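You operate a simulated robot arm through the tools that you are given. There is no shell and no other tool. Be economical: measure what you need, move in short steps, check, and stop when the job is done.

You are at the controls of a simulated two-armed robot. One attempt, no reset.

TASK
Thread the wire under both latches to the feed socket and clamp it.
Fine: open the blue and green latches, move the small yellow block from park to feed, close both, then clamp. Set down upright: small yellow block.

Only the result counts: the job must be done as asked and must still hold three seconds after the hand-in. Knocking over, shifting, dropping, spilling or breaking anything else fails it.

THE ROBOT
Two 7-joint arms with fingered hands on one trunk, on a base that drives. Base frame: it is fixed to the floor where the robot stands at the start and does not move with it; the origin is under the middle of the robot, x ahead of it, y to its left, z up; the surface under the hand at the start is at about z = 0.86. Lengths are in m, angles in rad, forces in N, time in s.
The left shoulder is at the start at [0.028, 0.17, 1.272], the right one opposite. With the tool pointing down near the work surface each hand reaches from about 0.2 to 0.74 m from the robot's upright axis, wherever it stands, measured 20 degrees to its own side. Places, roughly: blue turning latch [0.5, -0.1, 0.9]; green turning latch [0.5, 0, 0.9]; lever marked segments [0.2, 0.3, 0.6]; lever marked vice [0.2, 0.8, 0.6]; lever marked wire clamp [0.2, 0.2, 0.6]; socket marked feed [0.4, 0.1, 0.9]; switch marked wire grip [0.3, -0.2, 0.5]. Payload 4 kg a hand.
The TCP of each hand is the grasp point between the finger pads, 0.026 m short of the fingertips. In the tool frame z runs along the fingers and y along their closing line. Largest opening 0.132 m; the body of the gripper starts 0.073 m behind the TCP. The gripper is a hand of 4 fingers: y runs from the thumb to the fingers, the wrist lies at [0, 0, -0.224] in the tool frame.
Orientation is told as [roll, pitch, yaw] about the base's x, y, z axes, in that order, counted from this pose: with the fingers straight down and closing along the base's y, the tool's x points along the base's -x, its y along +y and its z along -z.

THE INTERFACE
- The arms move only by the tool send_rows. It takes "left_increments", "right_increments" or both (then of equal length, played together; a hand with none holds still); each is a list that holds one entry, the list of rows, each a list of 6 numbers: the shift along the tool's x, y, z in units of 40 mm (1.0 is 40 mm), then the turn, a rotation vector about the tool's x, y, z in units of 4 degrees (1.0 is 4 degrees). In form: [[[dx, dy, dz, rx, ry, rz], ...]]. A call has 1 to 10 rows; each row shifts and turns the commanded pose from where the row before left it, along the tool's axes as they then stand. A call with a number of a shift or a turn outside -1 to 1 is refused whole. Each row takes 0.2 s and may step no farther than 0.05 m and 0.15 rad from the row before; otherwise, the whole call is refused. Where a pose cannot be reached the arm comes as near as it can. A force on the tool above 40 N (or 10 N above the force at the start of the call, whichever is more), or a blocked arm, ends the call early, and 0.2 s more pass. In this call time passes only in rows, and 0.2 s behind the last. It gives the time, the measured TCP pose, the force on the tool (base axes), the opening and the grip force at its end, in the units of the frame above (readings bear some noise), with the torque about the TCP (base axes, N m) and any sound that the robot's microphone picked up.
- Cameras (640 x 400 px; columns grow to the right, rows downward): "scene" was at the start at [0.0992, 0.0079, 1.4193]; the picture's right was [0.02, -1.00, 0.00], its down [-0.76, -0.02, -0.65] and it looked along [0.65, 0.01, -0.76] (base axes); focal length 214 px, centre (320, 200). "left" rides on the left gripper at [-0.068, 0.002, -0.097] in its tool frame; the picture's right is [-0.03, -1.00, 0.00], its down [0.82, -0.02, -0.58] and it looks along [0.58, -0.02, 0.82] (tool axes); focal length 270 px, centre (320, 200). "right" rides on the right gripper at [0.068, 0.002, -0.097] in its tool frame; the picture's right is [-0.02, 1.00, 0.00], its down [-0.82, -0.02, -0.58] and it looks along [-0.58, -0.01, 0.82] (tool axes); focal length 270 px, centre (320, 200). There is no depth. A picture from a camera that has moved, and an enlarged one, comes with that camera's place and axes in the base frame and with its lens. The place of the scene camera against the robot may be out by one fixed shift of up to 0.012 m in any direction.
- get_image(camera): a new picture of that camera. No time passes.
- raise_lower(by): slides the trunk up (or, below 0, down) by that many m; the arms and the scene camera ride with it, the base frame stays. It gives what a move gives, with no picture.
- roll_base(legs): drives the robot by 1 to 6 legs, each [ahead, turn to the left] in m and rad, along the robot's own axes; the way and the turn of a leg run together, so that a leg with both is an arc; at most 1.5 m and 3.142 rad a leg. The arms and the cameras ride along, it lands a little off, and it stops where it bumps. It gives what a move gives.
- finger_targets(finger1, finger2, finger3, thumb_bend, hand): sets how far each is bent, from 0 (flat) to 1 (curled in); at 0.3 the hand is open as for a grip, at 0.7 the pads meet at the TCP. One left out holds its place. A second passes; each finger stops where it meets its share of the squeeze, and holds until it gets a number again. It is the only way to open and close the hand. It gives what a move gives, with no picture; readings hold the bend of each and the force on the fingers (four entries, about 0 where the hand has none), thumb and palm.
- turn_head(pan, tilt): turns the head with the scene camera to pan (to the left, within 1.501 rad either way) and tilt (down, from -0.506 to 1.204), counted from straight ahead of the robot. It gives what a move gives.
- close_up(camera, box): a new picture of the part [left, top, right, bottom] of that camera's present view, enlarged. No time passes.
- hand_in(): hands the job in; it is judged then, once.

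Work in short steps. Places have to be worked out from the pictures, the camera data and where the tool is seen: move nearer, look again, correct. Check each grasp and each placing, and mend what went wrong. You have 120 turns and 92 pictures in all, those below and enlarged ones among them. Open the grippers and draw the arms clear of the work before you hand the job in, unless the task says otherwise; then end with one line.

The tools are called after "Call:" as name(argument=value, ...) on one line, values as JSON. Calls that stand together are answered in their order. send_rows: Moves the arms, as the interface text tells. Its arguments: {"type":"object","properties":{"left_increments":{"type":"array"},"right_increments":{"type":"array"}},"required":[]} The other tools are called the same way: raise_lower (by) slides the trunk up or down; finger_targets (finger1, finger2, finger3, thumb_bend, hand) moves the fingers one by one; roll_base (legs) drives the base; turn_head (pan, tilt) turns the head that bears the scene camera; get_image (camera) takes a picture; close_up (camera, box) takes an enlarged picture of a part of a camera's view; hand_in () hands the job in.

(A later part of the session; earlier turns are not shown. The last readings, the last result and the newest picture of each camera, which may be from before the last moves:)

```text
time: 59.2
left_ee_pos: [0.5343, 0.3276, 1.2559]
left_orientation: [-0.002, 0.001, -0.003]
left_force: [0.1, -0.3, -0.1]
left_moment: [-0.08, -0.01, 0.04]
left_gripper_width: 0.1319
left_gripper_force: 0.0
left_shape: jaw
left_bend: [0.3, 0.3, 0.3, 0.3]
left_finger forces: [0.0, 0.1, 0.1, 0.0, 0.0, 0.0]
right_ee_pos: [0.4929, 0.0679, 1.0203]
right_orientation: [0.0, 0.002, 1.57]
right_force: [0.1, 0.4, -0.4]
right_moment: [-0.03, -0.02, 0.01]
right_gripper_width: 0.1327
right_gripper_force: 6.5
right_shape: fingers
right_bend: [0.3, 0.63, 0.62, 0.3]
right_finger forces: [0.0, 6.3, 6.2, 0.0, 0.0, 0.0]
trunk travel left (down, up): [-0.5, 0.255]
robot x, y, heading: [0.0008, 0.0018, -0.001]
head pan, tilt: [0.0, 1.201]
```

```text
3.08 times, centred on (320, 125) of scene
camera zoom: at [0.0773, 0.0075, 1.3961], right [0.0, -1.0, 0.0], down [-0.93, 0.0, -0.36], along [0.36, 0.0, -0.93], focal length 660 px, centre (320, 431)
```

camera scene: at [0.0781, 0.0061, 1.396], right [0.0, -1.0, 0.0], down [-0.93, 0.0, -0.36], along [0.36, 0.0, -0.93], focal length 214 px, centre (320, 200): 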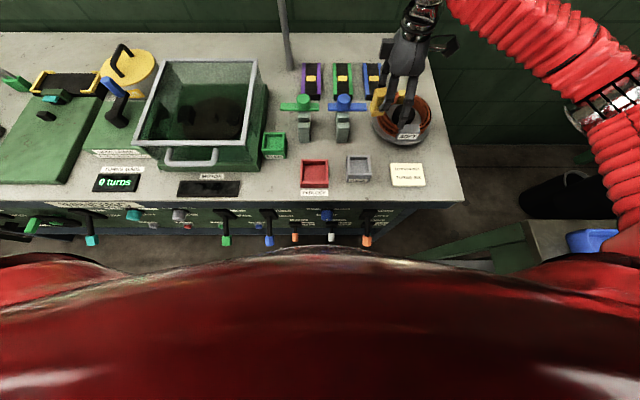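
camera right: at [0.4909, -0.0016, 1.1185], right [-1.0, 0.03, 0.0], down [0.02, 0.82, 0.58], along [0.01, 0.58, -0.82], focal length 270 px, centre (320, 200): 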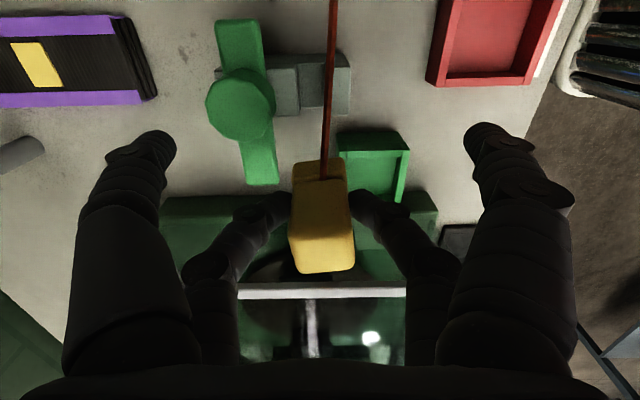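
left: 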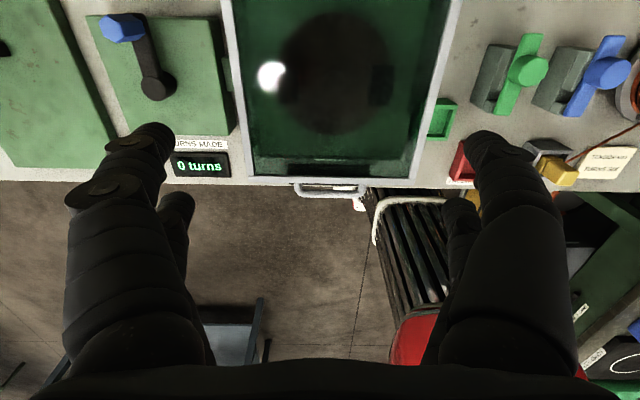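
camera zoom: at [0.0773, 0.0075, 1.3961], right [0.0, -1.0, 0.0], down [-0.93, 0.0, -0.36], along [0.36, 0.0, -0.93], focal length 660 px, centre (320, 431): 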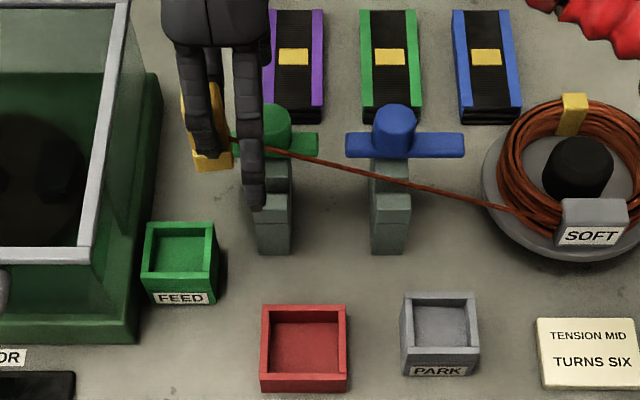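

Feed socket centre computes to about (0.4445,0.129), and the block sits about +0.027 in y from the TCP. I move above the feed and fold the thumb in to keep clear of the green bar.

Call:
send_rows(right_increments=[[[-0.43, 0.58, 0, 0, 0, 0], [-0.43, 0.58, 0, 0, 0, 0]]])

Call:
finger_targets(hand="right", thumb_bend=0.57)

Call:
send_rows(right_increments=[[[0, 0, 0.5, 0, 0, 0]]])

Call:
get_image(camera="right")

Call:
close_up(camera="scene", box=[230, 80, 350, 180])

```text
time: 59.8
left_ee_pos: [0.5331, 0.3277, 1.2575]
left_orientation: [-0.001, 0.001, -0.006]
left_force: [0.0, 0.1, 0.7]
left_moment: [0.01, 0.04, -0.01]
left_gripper_width: 0.1318
left_gripper_force: 0.2
left_shape: jaw
left_bend: [0.3, 0.3, 0.3, 0.3]
left_finger forces: [0.0, 0.0, 0.1, 0.1, 0.0, 0.0]
right_ee_pos: [0.4465, 0.0998, 1.0216]
right_orientation: [0.001, 0.0, 1.571]
right_force: [0.2, 0.3, -1.3]
right_moment: [-0.01, 0.03, -0.01]
right_gripper_width: 0.1329
right_gripper_force: 6.2
right_shape: fingers
right_bend: [0.3, 0.63, 0.62, 0.3]
right_finger forces: [0.1, 6.2, 6.3, 0.0, 0.1, 0.0]
trunk travel left (down, up): [-0.5, 0.255]
robot x, y, heading: [0.0008, -0.0013, -0.001]
head pan, tilt: [0.0, 1.201]
```

```text
time: 60.8
left_ee_pos: [0.535, 0.3266, 1.2563]
left_orientation: [0.0, 0.001, -0.007]
left_force: [0.4, 0.2, 0.2]
left_moment: [-0.01, -0.01, 0.0]
left_gripper_width: 0.1318
left_gripper_force: 0.0
left_shape: jaw
left_bend: [0.3, 0.3, 0.3, 0.3]
left_finger forces: [0.0, 0.0, 0.0, 0.0, 0.1, 0.1]
right_ee_pos: [0.4474, 0.1005, 1.0213]
right_orientation: [0.001, 0.001, 1.569]
right_force: [-0.2, -0.4, 0.1]
right_moment: [-0.02, -0.03, -0.05]
right_gripper_width: 0.0896
right_gripper_force: 5.7
right_shape: fingers
right_bend: [0.3, 0.63, 0.62, 0.56]
right_finger forces: [0.1, 6.2, 6.2, 0.1, 0.0, 0.0]
trunk travel left (down, up): [-0.5, 0.255]
robot x, y, heading: [-0.0003, -0.0031, -0.004]
head pan, tilt: [0.0, 1.201]
```

```text
time: 61.2
left_ee_pos: [0.5343, 0.3268, 1.2562]
left_orientation: [0.0, 0.001, -0.005]
left_force: [-1.0, 1.3, -0.8]
left_moment: [0.02, -0.02, 0.04]
left_gripper_width: 0.1319
left_gripper_force: 0.2
left_shape: jaw
left_bend: [0.3, 0.3, 0.3, 0.3]
left_finger forces: [0.0, 0.0, 0.0, 0.0, 0.0, 0.0]
right_ee_pos: [0.4454, 0.1, 1.0]
right_orientation: [0.001, 0.0, 1.571]
right_force: [-0.6, -0.1, -1.1]
right_moment: [-0.03, -0.04, 0.01]
right_gripper_width: 0.0893
right_gripper_force: 6.2
right_shape: fingers
right_bend: [0.3, 0.63, 0.62, 0.56]
right_finger forces: [0.1, 6.2, 6.2, 0.0, 0.1, 0.0]
trunk travel left (down, up): [-0.5, 0.255]
robot x, y, heading: [-0.0002, 0.0003, -0.001]
head pan, tilt: [0.0, 1.201]
```

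```text
40 pictures are left
camera right: at [0.4444, 0.0312, 1.0979], right [-1.0, 0.03, 0.0], down [0.02, 0.82, 0.58], along [0.01, 0.58, -0.82], focal length 270 px, centre (320, 200)
```

right: 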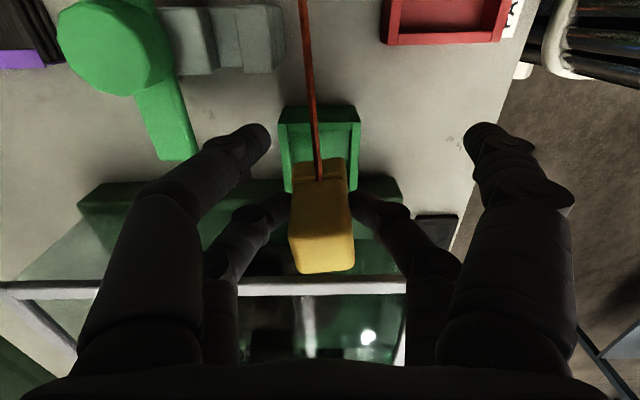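

```text
4.00 times, centred on (290, 130) of scene
camera zoom: at [0.0775, 0.0063, 1.3961], right [0.0, -1.0, 0.0], down [-0.93, 0.0, -0.36], along [0.36, 0.0, -0.93], focal length 858 px, centre (440, 480)
```

zoom: 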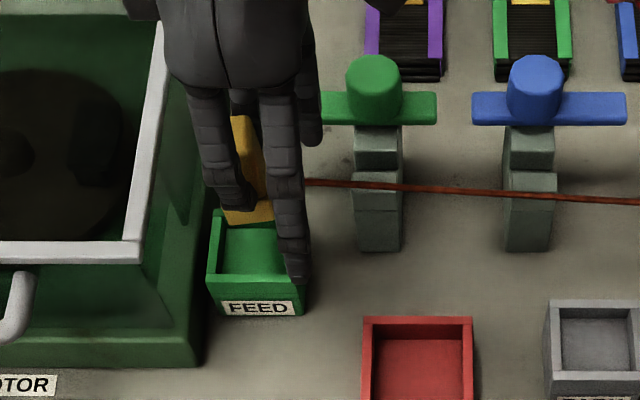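

Block is centred over the feed within about 3 mm. I lower it to the park seating height.

Call:
send_rows(right_increments=[[[0.05, 0, 0.45, 0, 0, 0], [0, 0, 0.45, 0, 0, 0], [0, 0, 0.4, 0, 0, 0]]])

Call:
get_image(camera="right")

Call:
close_up(camera="scene", box=[230, 80, 350, 180])

```text
time: 62.0
left_ee_pos: [0.5327, 0.3287, 1.2575]
left_orientation: [0.0, 0.0, -0.006]
left_force: [-0.8, 0.6, -0.6]
left_moment: [0.02, -0.01, -0.03]
left_gripper_width: 0.1317
left_gripper_force: 0.0
left_shape: jaw
left_bend: [0.3, 0.3, 0.3, 0.3]
left_finger forces: [0.0, 0.1, 0.0, 0.0, 0.0, 0.1]
right_ee_pos: [0.4464, 0.0998, 0.9494]
right_orientation: [-0.004, -0.004, 1.569]
right_force: [0.9, 3.7, 9.1]
right_moment: [0.24, -0.07, -0.01]
right_gripper_width: 0.0896
right_gripper_force: 8.5
right_shape: fingers
right_bend: [0.3, 0.64, 0.64, 0.56]
right_finger forces: [0.1, 7.8, 8.9, 0.1, 0.0, 0.0]
trunk travel left (down, up): [-0.5, 0.255]
robot x, y, heading: [0.002, 0.0051, -0.004]
head pan, tilt: [0.0, 1.201]
```

```text
38 pictures are left
camera right: at [0.4439, 0.0312, 1.0477], right [-1.0, 0.03, 0.0], down [0.02, 0.81, 0.58], along [0.02, 0.58, -0.81], focal length 270 px, centre (320, 200)
```

right: 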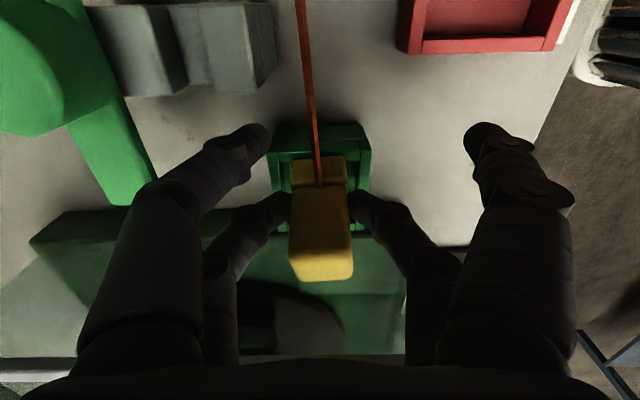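

```text
4.00 times, centred on (290, 130) of scene
camera zoom: at [0.0764, 0.0069, 1.3964], right [0.0, -1.0, 0.0], down [-0.93, 0.0, -0.36], along [0.36, 0.0, -0.93], focal length 858 px, centre (440, 480)
```

zoom: 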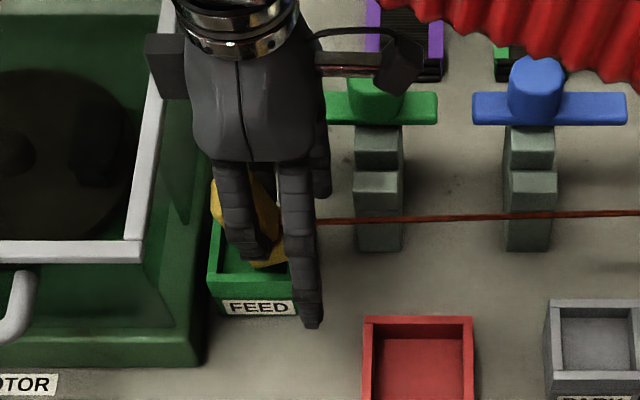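

There is about 9 N of upward contact at z 0.949. I zoom to see whether the foot is on the floor or on a rim.

Call:
close_up(camera="right", box=[250, 110, 390, 290])

Call:
close_up(camera="scene", box=[275, 120, 315, 165])

```text
2.22 times, centred on (320, 200) of right
camera zoom: at [0.4439, 0.0312, 1.0477], right [-1.0, 0.03, 0.0], down [0.02, 0.81, 0.58], along [0.02, 0.58, -0.81], focal length 601 px, centre (320, 200)
```

zoom: 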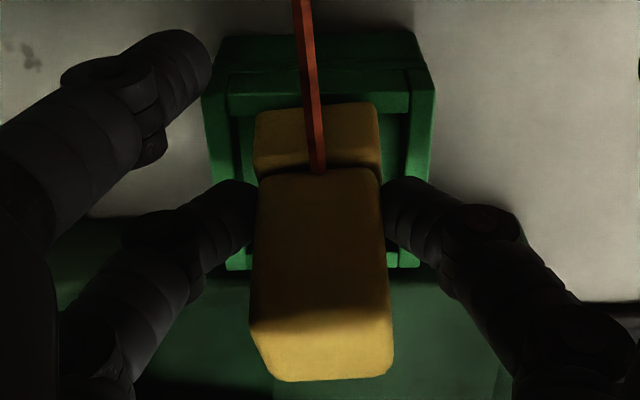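

```text
8.89 times, centred on (295, 142) of scene
camera zoom: at [0.0764, 0.0069, 1.3964], right [0.0, -1.0, 0.0], down [-0.93, 0.0, -0.36], along [0.36, 0.0, -0.93], focal length 1906 px, centre (542, 711)
```

zoom: 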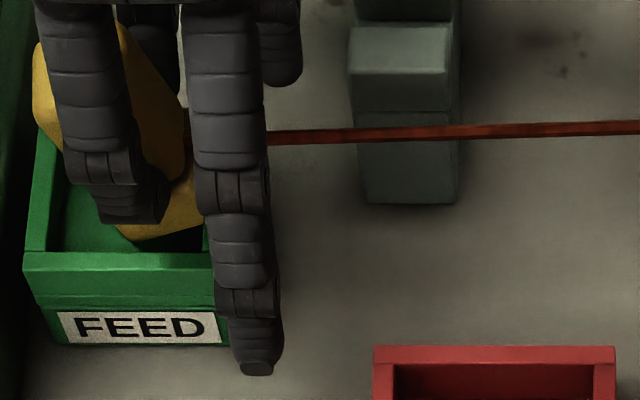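

The foot's near edge caught on the near rim and the block tilted slightly in the pinch. I lift 3.5 cm and measure.

Call:
send_rows(right_increments=[[[0, 0, -0.45, 0, 0, 0], [0, 0, -0.45, 0, 0, 0]]])

Call:
close_up(camera="right", box=[230, 90, 410, 290])

Call:
close_up(camera="left", box=[380, 20, 560, 200])

```text
time: 62.6
left_ee_pos: [0.5332, 0.3272, 1.2569]
left_orientation: [0.0, -0.001, -0.004]
left_force: [0.0, -0.4, -0.6]
left_moment: [0.03, 0.0, 0.01]
left_gripper_width: 0.1321
left_gripper_force: 0.0
left_shape: jaw
left_bend: [0.3, 0.3, 0.3, 0.3]
left_finger forces: [0.0, 0.1, 0.0, 0.0, 0.0, 0.0]
right_ee_pos: [0.4472, 0.0996, 0.983]
right_orientation: [0.001, 0.003, 1.569]
right_force: [-0.3, 0.4, -0.6]
right_moment: [0.0, 0.0, -0.01]
right_gripper_width: 0.0893
right_gripper_force: 6.4
right_shape: fingers
right_bend: [0.3, 0.64, 0.63, 0.56]
right_finger forces: [0.0, 6.7, 6.7, 0.1, 0.1, 0.0]
trunk travel left (down, up): [-0.5, 0.255]
robot x, y, heading: [0.0002, 0.0027, 0.004]
head pan, tilt: [0.0, 1.201]
```

```text
2.00 times, centred on (320, 190) of right
camera zoom: at [0.4449, 0.03, 1.0822], right [-1.0, 0.03, 0.0], down [0.02, 0.82, 0.58], along [0.01, 0.58, -0.82], focal length 541 px, centre (320, 220)
```

zoom: 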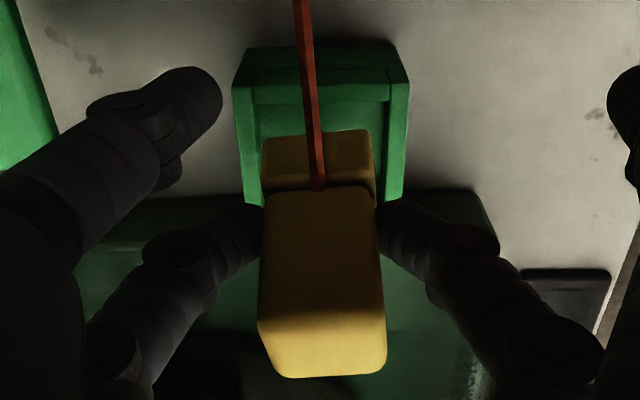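

```text
2.22 times, centred on (470, 110) of left
camera zoom: at [0.6027, 0.3281, 1.3532], right [0.02, -1.0, 0.0], down [-0.82, -0.02, 0.58], along [-0.58, -0.01, -0.82], focal length 601 px, centre (-13, 400)
```

zoom: 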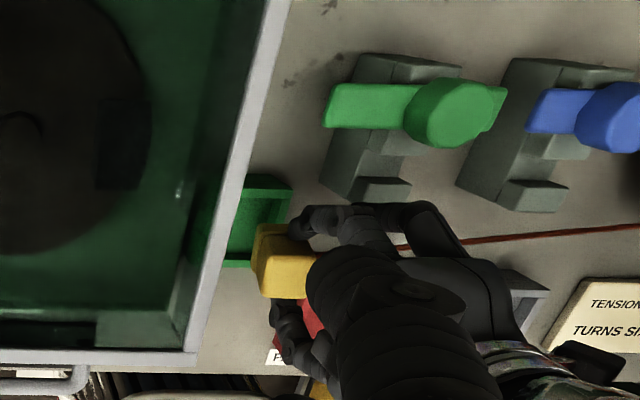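

Fitting the edges: foot bottom at z≈0.935, y≈0.118, with the block leaning about 10° to +y; the foot had caught the near rim (inner edge y≈0.104). I roll the hand +10° about base x to level it and re-check.

Call:
send_rows(right_increments=[[[0, 0, 0, 0, -0.85, 0], [0, 0, 0, 0, -0.85, 0], [0, 0, 0, 0, -0.8, 0]]])

Call:
close_up(camera="right", box=[230, 90, 410, 290])

Call:
close_up(camera="scene", box=[265, 105, 315, 165])

```text
time: 63.4
left_ee_pos: [0.5346, 0.3268, 1.2563]
left_orientation: [0.0, 0.001, -0.004]
left_force: [0.7, 0.8, 0.4]
left_moment: [0.02, 0.0, -0.02]
left_gripper_width: 0.1319
left_gripper_force: 0.0
left_shape: jaw
left_bend: [0.3, 0.3, 0.3, 0.3]
left_finger forces: [0.1, 0.1, 0.1, 0.1, 0.0, 0.0]
right_ee_pos: [0.4482, 0.0995, 0.9848]
right_orientation: [0.003, -0.177, 1.571]
right_force: [0.1, -0.1, -0.4]
right_moment: [-0.01, -0.01, -0.02]
right_gripper_width: 0.0894
right_gripper_force: 6.6
right_shape: fingers
right_bend: [0.3, 0.64, 0.63, 0.56]
right_finger forces: [0.0, 6.6, 6.6, 0.0, 0.0, 0.1]
trunk travel left (down, up): [-0.5, 0.255]
robot x, y, heading: [0.0002, 0.0023, -0.002]
head pan, tilt: [0.0, 1.201]
```

```text
2.00 times, centred on (320, 190) of right
camera zoom: at [0.4451, 0.0141, 1.0692], right [-1.0, 0.03, 0.01], down [0.02, 0.7, 0.71], along [0.01, 0.71, -0.7], focal length 541 px, centre (320, 220)
```

zoom: 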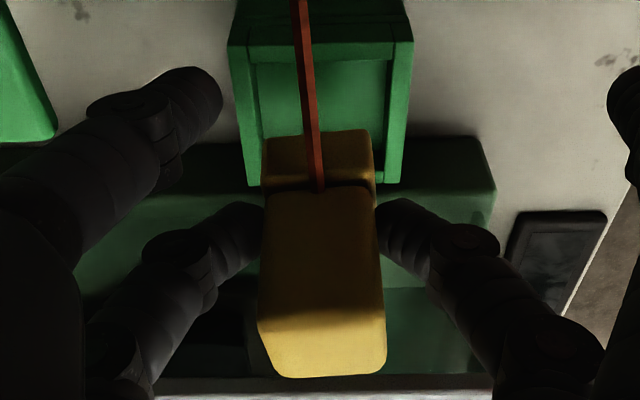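

```text
6.67 times, centred on (290, 135) of scene
camera zoom: at [0.0772, 0.006, 1.3961], right [0.0, -1.0, 0.0], down [-0.93, 0.0, -0.36], along [0.36, 0.0, -0.93], focal length 1430 px, centre (520, 633)
```

zoom: 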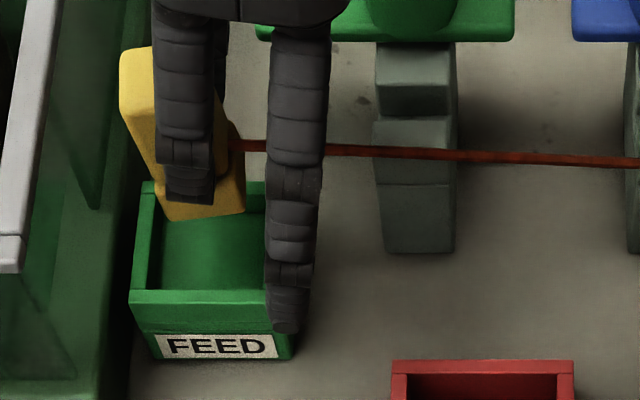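

Remaining lean is about 5° to +y, and the foot needs about +6 mm in y. I roll another 5° and shift +3 mm y, then lower with a check.

Call:
send_rows(right_increments=[[[-0.03, 0, 0, 0, -0.65, 0], [-0.03, 0, 0, 0, -0.65, 0]]])

Call:
close_up(camera="right", box=[230, 90, 410, 290])

Call:
close_up(camera="scene", box=[265, 105, 315, 165])

```text
time: 64.0
left_ee_pos: [0.5344, 0.3267, 1.2571]
left_orientation: [0.0, 0.001, -0.006]
left_force: [-1.2, -0.2, -0.8]
left_moment: [0.0, 0.01, 0.0]
left_gripper_width: 0.132
left_gripper_force: 0.1
left_shape: jaw
left_bend: [0.3, 0.3, 0.3, 0.3]
left_finger forces: [0.0, 0.1, 0.1, 0.0, 0.0, 0.1]
right_ee_pos: [0.4476, 0.1005, 0.986]
right_orientation: [0.002, -0.264, 1.571]
right_force: [0.6, 0.0, -1.6]
right_moment: [-0.01, -0.01, 0.03]
right_gripper_width: 0.0895
right_gripper_force: 6.6
right_shape: fingers
right_bend: [0.3, 0.64, 0.63, 0.56]
right_finger forces: [0.0, 6.7, 6.6, 0.0, 0.1, 0.1]
trunk travel left (down, up): [-0.5, 0.255]
robot x, y, heading: [0.0002, 0.003, -0.0]
head pan, tilt: [0.0, 1.201]
```

```text
2.00 times, centred on (320, 190) of right
camera zoom: at [0.4453, 0.009, 1.0614], right [-1.0, 0.03, 0.01], down [0.02, 0.64, 0.77], along [0.01, 0.77, -0.64], focal length 541 px, centre (320, 220)
```

zoom: 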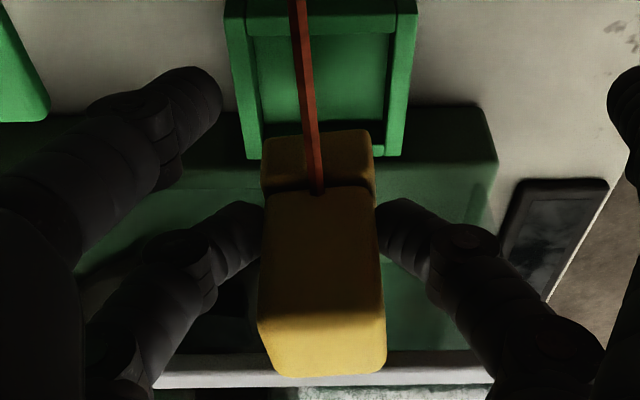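

```text
6.67 times, centred on (290, 135) of scene
camera zoom: at [0.0773, 0.0064, 1.3961], right [0.0, -1.0, 0.0], down [-0.93, 0.0, -0.36], along [0.36, 0.0, -0.93], focal length 1430 px, centre (520, 633)
```

zoom: 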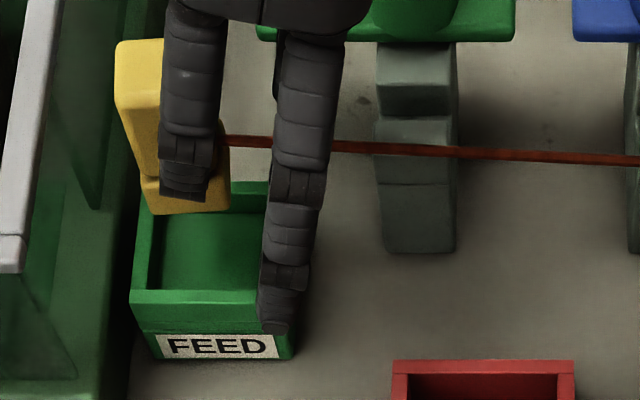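

The block is now upright and aligned above the feed. I open the thumb a little so it clears the feed rim, then lower vertically in 1 cm rows.

Call:
finger_targets(hand="right", thumb_bend=0.44)

Call:
send_rows(right_increments=[[[0.065, 0, 0.2415, 0, 0, 0], [0.065, 0, 0.2415, 0, 0, 0], [0.065, 0, 0.2415, 0, 0, 0], [0.065, 0, 0.2415, 0, 0, 0]]])

Call:
close_up(camera="right", box=[230, 90, 410, 290])

Call:
close_up(camera="scene", box=[265, 105, 315, 165])

```text
time: 65.0
left_ee_pos: [0.5337, 0.3268, 1.2568]
left_orientation: [-0.001, 0.001, -0.005]
left_force: [-0.6, 1.4, -0.6]
left_moment: [0.01, 0.03, 0.0]
left_gripper_width: 0.1319
left_gripper_force: 0.0
left_shape: jaw
left_bend: [0.3, 0.3, 0.3, 0.3]
left_finger forces: [0.1, 0.0, 0.0, 0.1, 0.1, 0.0]
right_ee_pos: [0.4466, 0.1016, 0.9857]
right_orientation: [0.001, -0.266, 1.569]
right_force: [-0.2, -0.2, -0.4]
right_moment: [-0.01, -0.02, -0.02]
right_gripper_width: 0.1096
right_gripper_force: 6.5
right_shape: fingers
right_bend: [0.3, 0.64, 0.63, 0.44]
right_finger forces: [0.0, 6.7, 6.7, 0.1, 0.0, 0.1]
trunk travel left (down, up): [-0.5, 0.255]
robot x, y, heading: [-0.0014, -0.0047, -0.001]
head pan, tilt: [0.0, 1.201]
```

```text
time: 66.0
left_ee_pos: [0.5348, 0.3277, 1.2564]
left_orientation: [0.0, 0.0, -0.005]
left_force: [0.3, 0.2, 0.1]
left_moment: [0.01, -0.02, 0.0]
left_gripper_width: 0.1322
left_gripper_force: 0.0
left_shape: jaw
left_bend: [0.3, 0.3, 0.3, 0.3]
left_finger forces: [0.0, 0.0, 0.0, 0.1, 0.1, 0.0]
right_ee_pos: [0.447, 0.102, 0.945]
right_orientation: [0.002, -0.267, 1.569]
right_force: [-0.3, 0.2, -1.2]
right_moment: [-0.03, -0.01, -0.04]
right_gripper_width: 0.1094
right_gripper_force: 6.5
right_shape: fingers
right_bend: [0.3, 0.64, 0.63, 0.44]
right_finger forces: [0.1, 6.7, 6.7, 0.0, 0.0, 0.0]
trunk travel left (down, up): [-0.5, 0.255]
robot x, y, heading: [-0.0036, 0.0019, -0.001]
head pan, tilt: [0.0, 1.201]
```

```text
2.00 times, centred on (320, 190) of right
camera zoom: at [0.4452, 0.0089, 1.021], right [-1.0, 0.03, 0.01], down [0.02, 0.64, 0.77], along [0.01, 0.77, -0.64], focal length 541 px, centre (320, 220)
```

zoom: 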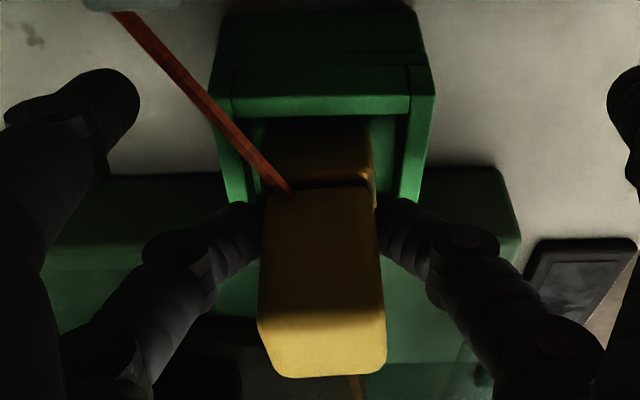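

```text
6.67 times, centred on (290, 135) of scene
camera zoom: at [0.0773, 0.0063, 1.3961], right [0.0, -1.0, 0.0], down [-0.93, 0.0, -0.36], along [0.36, 0.0, -0.93], focal length 1430 px, centre (520, 633)
```

zoom: 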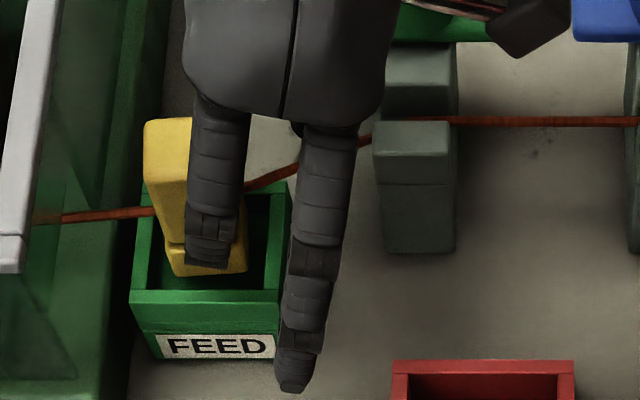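

The wire has routed itself through both slots. No contact force yet, so I lower further in small rows.

Call:
send_rows(right_increments=[[[0.0325, 0, 0.121, 0, 0, 0], [0.0325, 0, 0.121, 0, 0, 0]]])

Call:
close_up(camera="right", box=[230, 90, 410, 290])

```text
time: 66.6
left_ee_pos: [0.5339, 0.3271, 1.258]
left_orientation: [-0.001, 0.002, -0.005]
left_force: [0.4, 0.2, -0.3]
left_moment: [-0.01, -0.01, 0.0]
left_gripper_width: 0.1319
left_gripper_force: 0.0
left_shape: jaw
left_bend: [0.3, 0.3, 0.3, 0.3]
left_finger forces: [0.1, 0.0, 0.0, 0.0, 0.0, 0.0]
right_ee_pos: [0.4479, 0.1005, 0.9343]
right_orientation: [0.0, -0.265, 1.569]
right_force: [-0.1, 0.7, -0.9]
right_moment: [0.02, -0.01, -0.01]
right_gripper_width: 0.1094
right_gripper_force: 6.2
right_shape: fingers
right_bend: [0.3, 0.64, 0.63, 0.44]
right_finger forces: [0.0, 6.7, 6.8, 0.1, 0.0, 0.1]
trunk travel left (down, up): [-0.5, 0.255]
robot x, y, heading: [0.0022, 0.0017, -0.002]
head pan, tilt: [0.0, 1.201]
```

```text
2.00 times, centred on (320, 190) of right
camera zoom: at [0.445, 0.0083, 1.0115], right [-1.0, 0.03, 0.01], down [0.02, 0.64, 0.77], along [0.01, 0.77, -0.64], focal length 541 px, centre (320, 220)
```

zoom: 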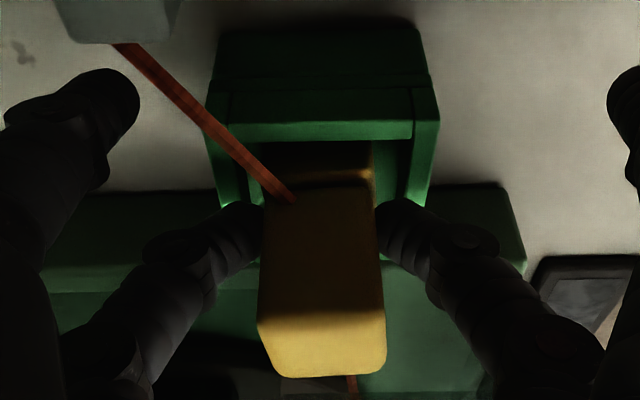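

Still free. I lower 5 mm at a time until contact.

Call:
send_rows(right_increments=[[[0.0325, 0, 0.121, 0, 0, 0]]])

Call:
send_rows(right_increments=[[[0.02, 0, 0.075, 0, 0, 0]]])

Call:
close_up(camera="scene", box=[265, 105, 315, 165])

```text
time: 67.0
left_ee_pos: [0.5327, 0.3251, 1.257]
left_orientation: [-0.002, 0.001, -0.005]
left_force: [-0.3, 0.8, -0.1]
left_moment: [0.02, 0.0, 0.01]
left_gripper_width: 0.1324
left_gripper_force: 0.1
left_shape: jaw
left_bend: [0.3, 0.3, 0.3, 0.3]
left_finger forces: [0.0, 0.1, 0.0, 0.0, 0.0, 0.0]
right_ee_pos: [0.4488, 0.1013, 0.9338]
right_orientation: [-0.004, -0.268, 1.571]
right_force: [-0.7, -2.3, 13.2]
right_moment: [0.28, -0.02, 0.01]
right_gripper_width: 0.1096
right_gripper_force: 9.4
right_shape: fingers
right_bend: [0.3, 0.65, 0.64, 0.44]
right_finger forces: [0.1, 9.0, 9.4, 0.0, 0.0, 0.1]
trunk travel left (down, up): [-0.5, 0.255]
robot x, y, heading: [-0.0029, 0.0025, -0.004]
head pan, tilt: [0.0, 1.201]
```

```text
time: 67.4
left_ee_pos: [0.5338, 0.3269, 1.2576]
left_orientation: [0.0, 0.002, -0.006]
left_force: [0.7, 0.2, -0.4]
left_moment: [0.03, -0.04, -0.04]
left_gripper_width: 0.132
left_gripper_force: 0.1
left_shape: jaw
left_bend: [0.3, 0.3, 0.3, 0.3]
left_finger forces: [0.0, 0.1, 0.1, 0.0, 0.1, 0.1]
right_ee_pos: [0.4469, 0.1007, 0.9297]
right_orientation: [-0.002, -0.267, 1.57]
right_force: [2.4, 0.1, 15.1]
right_moment: [0.35, -0.09, -0.02]
right_gripper_width: 0.1094
right_gripper_force: 9.5
right_shape: fingers
right_bend: [0.3, 0.66, 0.64, 0.44]
right_finger forces: [0.1, 8.6, 11.1, 0.1, 0.0, 0.0]
trunk travel left (down, up): [-0.5, 0.255]
robot x, y, heading: [-0.0012, 0.0023, 0.002]
head pan, tilt: [0.0, 1.201]
```

```text
6.67 times, centred on (290, 135) of scene
camera zoom: at [0.0761, 0.0061, 1.3963], right [0.0, -1.0, 0.0], down [-0.93, 0.0, -0.36], along [0.36, 0.0, -0.93], focal length 1430 px, centre (520, 633)
```

zoom: 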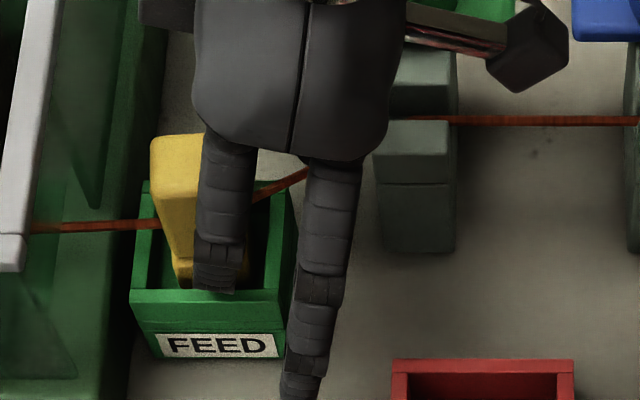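

Seated on the floor (15 N up at the block). I open fingers 2 and 3 just a bit, then lift vertically.

Call:
finger_targets(hand="right", finger2=0.57, finger3=0.57)

Call:
close_up(camera="right", box=[230, 90, 410, 290])

```text
time: 68.4
left_ee_pos: [0.5326, 0.3274, 1.2583]
left_orientation: [-0.001, -0.001, -0.004]
left_force: [-0.1, -0.3, 0.4]
left_moment: [0.02, 0.01, 0.02]
left_gripper_width: 0.1318
left_gripper_force: 0.1
left_shape: jaw
left_bend: [0.3, 0.3, 0.3, 0.3]
left_finger forces: [0.1, 0.1, 0.1, 0.1, 0.0, 0.0]
right_ee_pos: [0.4467, 0.0998, 0.9294]
right_orientation: [0.0, -0.264, 1.568]
right_force: [1.1, 1.6, 13.9]
right_moment: [0.32, -0.07, 0.01]
right_gripper_width: 0.1094
right_gripper_force: 8.8
right_shape: fingers
right_bend: [0.3, 0.63, 0.63, 0.44]
right_finger forces: [0.0, 7.4, 10.8, 0.0, 0.0, 0.0]
trunk travel left (down, up): [-0.5, 0.255]
robot x, y, heading: [0.0002, -0.003, -0.006]
head pan, tilt: [0.0, 1.201]
```

```text
2.00 times, centred on (320, 190) of right
camera zoom: at [0.4438, 0.0087, 1.0045], right [-1.0, 0.03, 0.01], down [0.02, 0.64, 0.77], along [0.02, 0.77, -0.64], focal length 541 px, centre (320, 220)
```

zoom: 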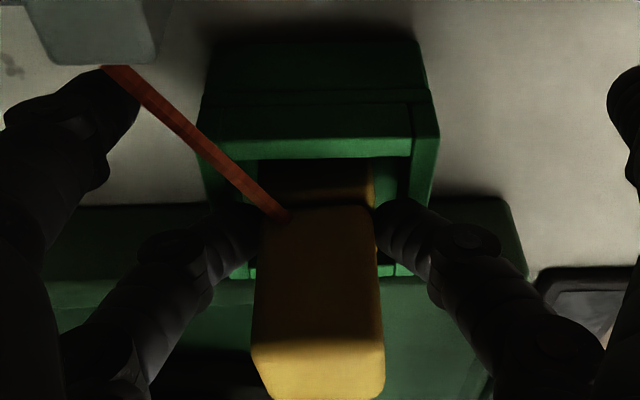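

The fingers can't open because the tips are against the socket walls. I lift 12 mm so they spread free, leaving the block.

Call:
send_rows(right_increments=[[[-0.039, 0, -0.145, 0, 0, 0], [-0.039, 0, -0.145, 0, 0, 0]]])

Call:
close_up(camera="right", box=[230, 90, 410, 290])

```text
time: 69.0
left_ee_pos: [0.534, 0.327, 1.257]
left_orientation: [0.0, 0.0, -0.005]
left_force: [-0.3, -0.4, 0.3]
left_moment: [-0.02, 0.03, 0.03]
left_gripper_width: 0.1317
left_gripper_force: 0.1
left_shape: jaw
left_bend: [0.3, 0.3, 0.3, 0.3]
left_finger forces: [0.0, 0.0, 0.0, 0.1, 0.0, 0.0]
right_ee_pos: [0.4456, 0.1007, 0.9383]
right_orientation: [0.003, -0.263, 1.568]
right_force: [0.3, 0.7, -0.4]
right_moment: [-0.01, 0.01, 0.01]
right_gripper_width: 0.1095
right_gripper_force: 0.0
right_shape: fingers
right_bend: [0.3, 0.56, 0.56, 0.44]
right_finger forces: [0.0, 0.0, 0.0, 0.0, 0.0, 0.0]
trunk travel left (down, up): [-0.5, 0.255]
robot x, y, heading: [0.0011, -0.0012, -0.001]
head pan, tilt: [0.0, 1.201]
```

```text
2.00 times, centred on (320, 190) of right
camera zoom: at [0.4448, 0.0087, 1.0146], right [-1.0, 0.03, 0.01], down [0.02, 0.64, 0.77], along [0.01, 0.77, -0.64], focal length 541 px, centre (320, 220)
```

zoom: 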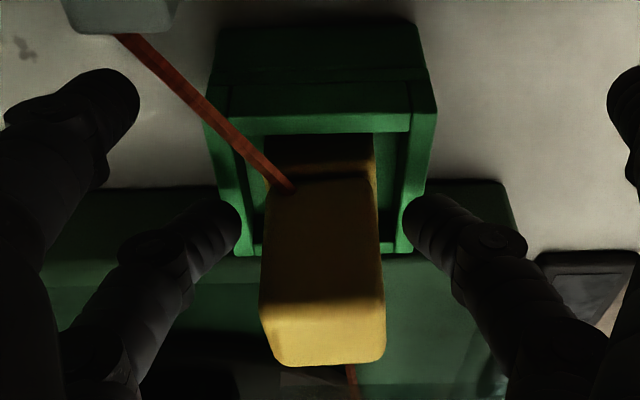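

Fingers are free and the block stands in the feed. I lift straight up well clear and look.

Call:
send_rows(right_increments=[[[-0.195, 0, -0.725, 0, 0, 0], [-0.195, 0, -0.725, 0, 0, 0], [-0.195, 0, -0.725, 0, 0, 0], [-0.195, 0, -0.725, 0, 0, 0]]])

Call:
close_up(camera="right", box=[200, 0, 460, 200])

Call:
close_up(camera="scene", box=[255, 85, 345, 165])

```text
time: 70.0
left_ee_pos: [0.5338, 0.3269, 1.2571]
left_orientation: [0.0, 0.0, -0.005]
left_force: [0.0, -0.9, -0.3]
left_moment: [-0.02, -0.02, 0.01]
left_gripper_width: 0.1317
left_gripper_force: 0.1
left_shape: jaw
left_bend: [0.3, 0.3, 0.3, 0.3]
left_finger forces: [0.0, 0.0, 0.0, 0.0, 0.0, 0.0]
right_ee_pos: [0.4478, 0.1024, 1.0603]
right_orientation: [0.0, -0.266, 1.569]
right_force: [0.3, 0.1, -0.2]
right_moment: [0.03, 0.01, -0.01]
right_gripper_width: 0.1093
right_gripper_force: 0.0
right_shape: fingers
right_bend: [0.3, 0.56, 0.56, 0.44]
right_finger forces: [0.1, 0.0, 0.0, 0.0, 0.0, 0.0]
trunk travel left (down, up): [-0.5, 0.255]
robot x, y, heading: [0.002, -0.0003, -0.002]
head pan, tilt: [0.0, 1.201]
```

```text
2.00 times, centred on (330, 100) of right
camera zoom: at [0.4452, 0.0105, 1.1361], right [-1.0, 0.03, 0.01], down [0.02, 0.64, 0.77], along [0.01, 0.77, -0.64], focal length 541 px, centre (300, 400)
```

zoom: 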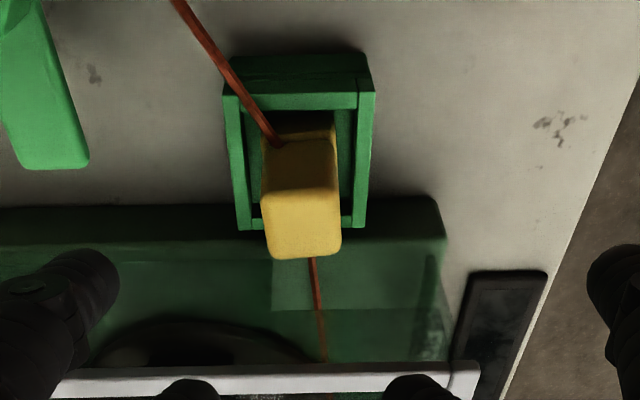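

```text
5.00 times, centred on (300, 125) of scene
camera zoom: at [0.077, 0.0064, 1.3961], right [0.0, -1.0, 0.0], down [-0.93, 0.0, -0.36], along [0.36, 0.0, -0.93], focal length 1072 px, centre (420, 575)
```

zoom: 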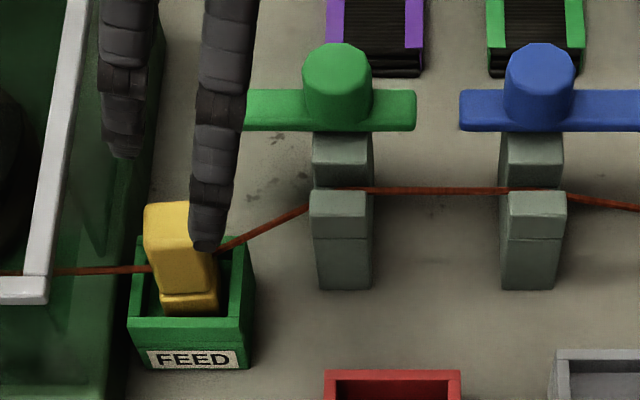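

Block stands upright in the feed and the wire runs through both slots. Now I level the hand and move over the green knob, then rotate to yaw -90° to reverse the opening motion.

Call:
send_rows(right_increments=[[[0, 0, -0.3, 0, 0.95, 0], [0, 0, 0, 0, 0.95, 0], [0, 0, 0, 0, 0.95, 0], [0, 0, 0, 0, 0.95, 0], [0.48, -0.78, 0, 0, 0, 0], [0.48, -0.78, 0, 0, 0, 0], [0.48, -0.78, 0, 0, 0, 0], [0, 0, 0, 0, 0, 1], [0, 0, 0, 0, 0, 1], [0, 0, 0, 0, 0, 1]]])

Call:
finger_targets(hand="right", finger1=0.5, finger2=0.5, finger3=0.5, thumb_bend=0.5)

Call:
send_rows(right_increments=[[[0, 0, 0, 0, 0, 1], [0, 0, 0, 0, 0, 1], [0, 0, 0, 0, 0, 1], [0, 0, 0, 0, 0, 1], [0, 0, 0, 0, 0, 1], [0, 0, 0, 0, 0, 1], [0, 0, 0, 0, 0, 1], [0, 0, 0, 0, 0, 1], [0, 0, 0, 0, 0, 1], [0, 0, 0, 0, 0, 1]]])

Call:
send_rows(right_increments=[[[0, 0, 0, 0, 0, 1], [0, 0, 0, 0, 0, 1], [0, 0, 0, 0, 0, 1], [0, 0, 0, 0, 0, 1], [0, 0, 0, 0, 0, 1], [0, 0, 0, 0, 0, 1], [0, 0, 0, 0, 0, 1], [0, 0, 0, 0, 0, 1], [0, 0, 0, 0, 0, 1], [0, 0, 0, 0, 0, 1]]])

Call:
send_rows(right_increments=[[[0, 0, 0, 0, 0, 1], [0, 0, 0, 0, 0, 1], [0, 0, 0, 0, 0, 1], [0, 0, 0, 0, 0, 1], [0, 0, 0, 0, 0, 1], [0, 0, 0, 0, 0, 1], [0, 0, 0, 0, 0, 1], [0, 0, 0, 0, 0, 1], [0, 0, 0, 0, 0, 1], [0, 0, 0, 0, 0, 1]]])

Call:
send_rows(right_increments=[[[0, 0, 0, 0, 0, 1], [0, 0, 0, 0, 0, 1], [0, 0, 0, 0, 0, 1], [0, 0, 0, 0, 0, 1], [0, 0, 0, 0, 0, 1], [0, 0, 0, 0, 0, 1], [0, 0, 0, 0, 0, 1], [0, 0, 0, 0, 0, 1], [0, 0, 0, 0, 0, 1], [0, 0, 0, 0, 0, 1]]])

Call:
get_image(camera="right")

```text
time: 72.2
left_ee_pos: [0.5343, 0.3272, 1.2574]
left_orientation: [0.001, 0.002, -0.005]
left_force: [0.0, -0.2, 0.3]
left_moment: [0.04, 0.03, -0.02]
left_gripper_width: 0.132
left_gripper_force: 0.1
left_shape: jaw
left_bend: [0.3, 0.3, 0.3, 0.3]
left_finger forces: [0.1, 0.0, 0.1, 0.0, 0.1, 0.0]
right_ee_pos: [0.5404, 0.0399, 1.0717]
right_orientation: [0.001, -0.001, 1.361]
right_force: [-0.1, -0.3, 0.2]
right_moment: [0.03, -0.01, -0.03]
right_gripper_width: 0.1095
right_gripper_force: 0.0
right_shape: fingers
right_bend: [0.3, 0.56, 0.56, 0.44]
right_finger forces: [0.1, 0.1, 0.1, 0.1, 0.1, 0.1]
trunk travel left (down, up): [-0.5, 0.255]
robot x, y, heading: [0.0018, 0.0013, 0.002]
head pan, tilt: [0.0, 1.201]
```

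```text
time: 73.2
left_ee_pos: [0.5337, 0.3272, 1.2589]
left_orientation: [0.001, 0.002, -0.006]
left_force: [1.1, -1.4, 1.1]
left_moment: [0.03, 0.02, -0.05]
left_gripper_width: 0.1318
left_gripper_force: 0.0
left_shape: jaw
left_bend: [0.3, 0.3, 0.3, 0.3]
left_finger forces: [0.0, 0.0, 0.0, 0.1, 0.0, 0.0]
right_ee_pos: [0.5417, 0.0392, 1.0725]
right_orientation: [0.002, -0.001, 1.359]
right_force: [0.3, -0.8, -0.4]
right_moment: [0.04, -0.02, -0.01]
right_gripper_width: 0.0665
right_gripper_force: 0.1
right_shape: fingers
right_bend: [0.5, 0.5, 0.5, 0.5]
right_finger forces: [0.0, 0.1, 0.0, 0.0, 0.1, 0.1]
trunk travel left (down, up): [-0.5, 0.255]
robot x, y, heading: [0.0041, -0.003, -0.002]
head pan, tilt: [0.0, 1.201]
```

```text
time: 75.4
left_ee_pos: [0.533, 0.3269, 1.2558]
left_orientation: [0.0, 0.002, -0.006]
left_force: [0.1, 0.3, 0.5]
left_moment: [0.02, -0.02, -0.05]
left_gripper_width: 0.1319
left_gripper_force: 0.0
left_shape: jaw
left_bend: [0.3, 0.3, 0.3, 0.3]
left_finger forces: [0.0, 0.0, 0.1, 0.0, 0.0, 0.0]
right_ee_pos: [0.5403, 0.0403, 1.07]
right_orientation: [0.001, 0.002, 0.663]
right_force: [-0.1, -0.5, -0.3]
right_moment: [-0.01, -0.01, 0.0]
right_gripper_width: 0.0667
right_gripper_force: 0.0
right_shape: fingers
right_bend: [0.5, 0.5, 0.5, 0.5]
right_finger forces: [0.1, 0.0, 0.1, 0.0, 0.0, 0.0]
trunk travel left (down, up): [-0.5, 0.255]
robot x, y, heading: [-0.0012, -0.0011, -0.002]
head pan, tilt: [0.0, 1.201]
```

```text
time: 77.6
left_ee_pos: [0.5345, 0.3266, 1.2582]
left_orientation: [0.0, 0.003, -0.006]
left_force: [0.5, 0.8, -0.5]
left_moment: [0.0, 0.01, -0.03]
left_gripper_width: 0.132
left_gripper_force: 0.1
left_shape: jaw
left_bend: [0.3, 0.3, 0.3, 0.3]
left_finger forces: [0.0, 0.1, 0.0, 0.0, 0.0, 0.1]
right_ee_pos: [0.5415, 0.0407, 1.0719]
right_orientation: [0.001, 0.002, -0.037]
right_force: [0.0, 0.1, -0.3]
right_moment: [-0.02, -0.03, 0.02]
right_gripper_width: 0.0665
right_gripper_force: 0.0
right_shape: fingers
right_bend: [0.5, 0.5, 0.5, 0.5]
right_finger forces: [0.0, 0.0, 0.0, 0.0, 0.0, 0.0]
trunk travel left (down, up): [-0.5, 0.255]
robot x, y, heading: [0.0005, -0.0014, 0.002]
head pan, tilt: [0.0, 1.201]
```

```text
time: 79.8
left_ee_pos: [0.5335, 0.3267, 1.2576]
left_orientation: [-0.001, 0.002, -0.006]
left_force: [0.2, -1.0, -0.7]
left_moment: [-0.02, -0.02, 0.01]
left_gripper_width: 0.1318
left_gripper_force: 0.0
left_shape: jaw
left_bend: [0.3, 0.3, 0.3, 0.3]
left_finger forces: [0.0, 0.0, 0.1, 0.0, 0.0, 0.0]
right_ee_pos: [0.5411, 0.0397, 1.0709]
right_orientation: [-0.002, 0.002, -0.735]
right_force: [0.0, 0.7, -0.3]
right_moment: [0.02, -0.04, -0.01]
right_gripper_width: 0.0664
right_gripper_force: 0.0
right_shape: fingers
right_bend: [0.5, 0.5, 0.5, 0.5]
right_finger forces: [0.0, 0.1, 0.0, 0.0, 0.1, 0.1]
trunk travel left (down, up): [-0.5, 0.255]
robot x, y, heading: [-0.0003, -0.0027, -0.006]
head pan, tilt: [0.0, 1.201]
```

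```text
time: 82.0
left_ee_pos: [0.5342, 0.3271, 1.2565]
left_orientation: [0.001, 0.003, -0.005]
left_force: [0.1, 0.4, -1.4]
left_moment: [-0.01, 0.01, 0.03]
left_gripper_width: 0.132
left_gripper_force: 0.0
left_shape: jaw
left_bend: [0.3, 0.3, 0.3, 0.3]
left_finger forces: [0.0, 0.0, 0.0, 0.0, 0.0, 0.0]
right_ee_pos: [0.5407, 0.0394, 1.0711]
right_orientation: [-0.002, -0.002, -1.434]
right_force: [-0.1, 0.7, 0.4]
right_moment: [0.03, -0.01, 0.02]
right_gripper_width: 0.0665
right_gripper_force: 0.1
right_shape: fingers
right_bend: [0.5, 0.5, 0.5, 0.5]
right_finger forces: [0.1, 0.1, 0.1, 0.0, 0.0, 0.0]
trunk travel left (down, up): [-0.5, 0.255]
robot x, y, heading: [0.0017, 0.0018, -0.001]
head pan, tilt: [0.0, 1.201]
```

```text
20 pictures are left
camera right: at [0.5327, 0.1075, 1.1686], right [0.99, 0.11, 0.0], down [0.09, -0.81, 0.58], along [0.06, -0.57, -0.82], focal length 270 px, centre (320, 200)
```

right: 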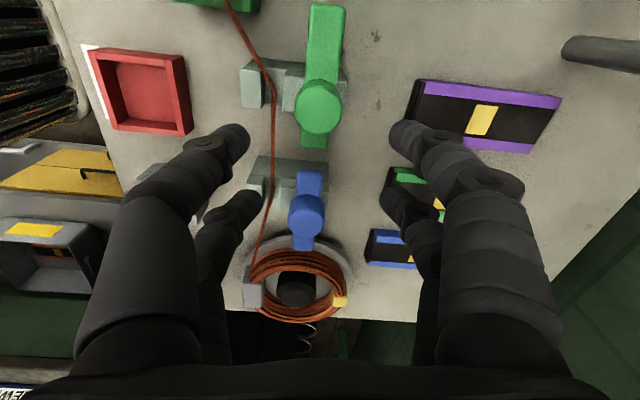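

20 pictures are left, so I'll be sparing. Correct y by +5 mm, finish the yaw, descend to z 0.972 and grip the green knob.

Call:
send_rows(right_increments=[[[0.14, 0, 0, 0, 0, 1], [0, 0, 0, 0, 0, 0.45], [0, 0, 0.82, 0, 0, 0], [0, 0, 0.82, 0, 0, 0], [0, 0, 0.82, 0, 0, 0]]])

Call:
finger_targets(hand="right", finger1=0.67, finger2=0.67, finger3=0.67, thumb_bend=0.67)

Call:
send_rows(right_increments=[[[0, 0, 0, 0, 0, -1], [0, 0, 0, 0, 0, -1], [0, 0, 0, 0, 0, -1], [0, 0, 0, 0, 0, -1]]])

Call:
get_image(camera="right")

```text
time: 83.2
left_ee_pos: [0.5339, 0.3267, 1.2573]
left_orientation: [0.001, 0.003, -0.005]
left_force: [-1.2, 0.1, 0.1]
left_moment: [-0.05, -0.03, -0.03]
left_gripper_width: 0.132
left_gripper_force: 0.0
left_shape: jaw
left_bend: [0.3, 0.3, 0.3, 0.3]
left_finger forces: [0.0, 0.0, 0.0, 0.0, 0.0, 0.0]
right_ee_pos: [0.539, 0.0446, 0.9727]
right_orientation: [-0.002, 0.001, -1.534]
right_force: [-0.1, -0.1, 1.1]
right_moment: [0.01, -0.01, -0.02]
right_gripper_width: 0.0663
right_gripper_force: 0.1
right_shape: fingers
right_bend: [0.5, 0.5, 0.5, 0.5]
right_finger forces: [0.0, 0.0, 0.1, 0.1, 0.0, 0.1]
trunk travel left (down, up): [-0.5, 0.255]
robot x, y, heading: [0.0003, 0.0002, -0.001]
head pan, tilt: [0.0, 1.201]
```

```text
time: 84.2
left_ee_pos: [0.5335, 0.3267, 1.2568]
left_orientation: [0.001, 0.002, -0.007]
left_force: [-0.4, 0.2, -0.1]
left_moment: [0.03, 0.0, 0.0]
left_gripper_width: 0.1318
left_gripper_force: 0.1
left_shape: jaw
left_bend: [0.3, 0.3, 0.3, 0.3]
left_finger forces: [0.1, 0.0, 0.1, 0.0, 0.1, 0.0]
right_ee_pos: [0.5393, 0.0459, 0.9732]
right_orientation: [-0.003, 0.001, -1.535]
right_force: [-2.0, 0.8, -2.9]
right_moment: [0.02, 0.05, 0.0]
right_gripper_width: 0.0179
right_gripper_force: 3.6
right_shape: fingers
right_bend: [0.65, 0.64, 0.64, 0.65]
right_finger forces: [1.4, 1.8, 2.3, 0.0, 2.3, 0.0]
trunk travel left (down, up): [-0.5, 0.255]
robot x, y, heading: [-0.0012, 0.0043, -0.0]
head pan, tilt: [0.0, 1.201]
```

```text
time: 85.2
left_ee_pos: [0.5341, 0.3272, 1.2576]
left_orientation: [0.002, 0.001, -0.005]
left_force: [-0.2, 0.6, 0.1]
left_moment: [0.0, 0.01, 0.02]
left_gripper_width: 0.1317
left_gripper_force: 0.0
left_shape: jaw
left_bend: [0.3, 0.3, 0.3, 0.3]
left_finger forces: [0.0, 0.0, 0.1, 0.0, 0.0, 0.0]
right_ee_pos: [0.5385, 0.0465, 0.9721]
right_orientation: [-0.002, 0.0, -1.253]
right_force: [-2.5, 0.0, -0.8]
right_moment: [-0.04, 0.04, 0.02]
right_gripper_width: 0.0178
right_gripper_force: 4.3
right_shape: fingers
right_bend: [0.65, 0.64, 0.64, 0.65]
right_finger forces: [1.4, 1.8, 2.6, 0.0, 3.0, 0.0]
trunk travel left (down, up): [-0.5, 0.255]
robot x, y, heading: [0.0002, -0.0025, -0.001]
head pan, tilt: [0.0, 1.201]
```

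```text
19 pictures are left
camera right: at [0.5193, 0.1108, 1.0696], right [0.96, 0.29, 0.0], down [0.24, -0.78, 0.58], along [0.17, -0.55, -0.82], focal length 270 px, centre (320, 200)
```

right: 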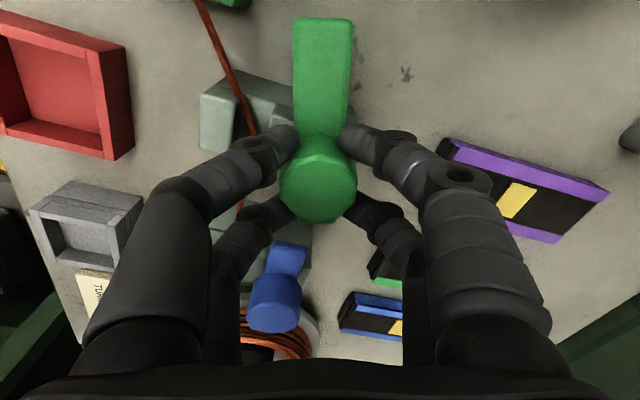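

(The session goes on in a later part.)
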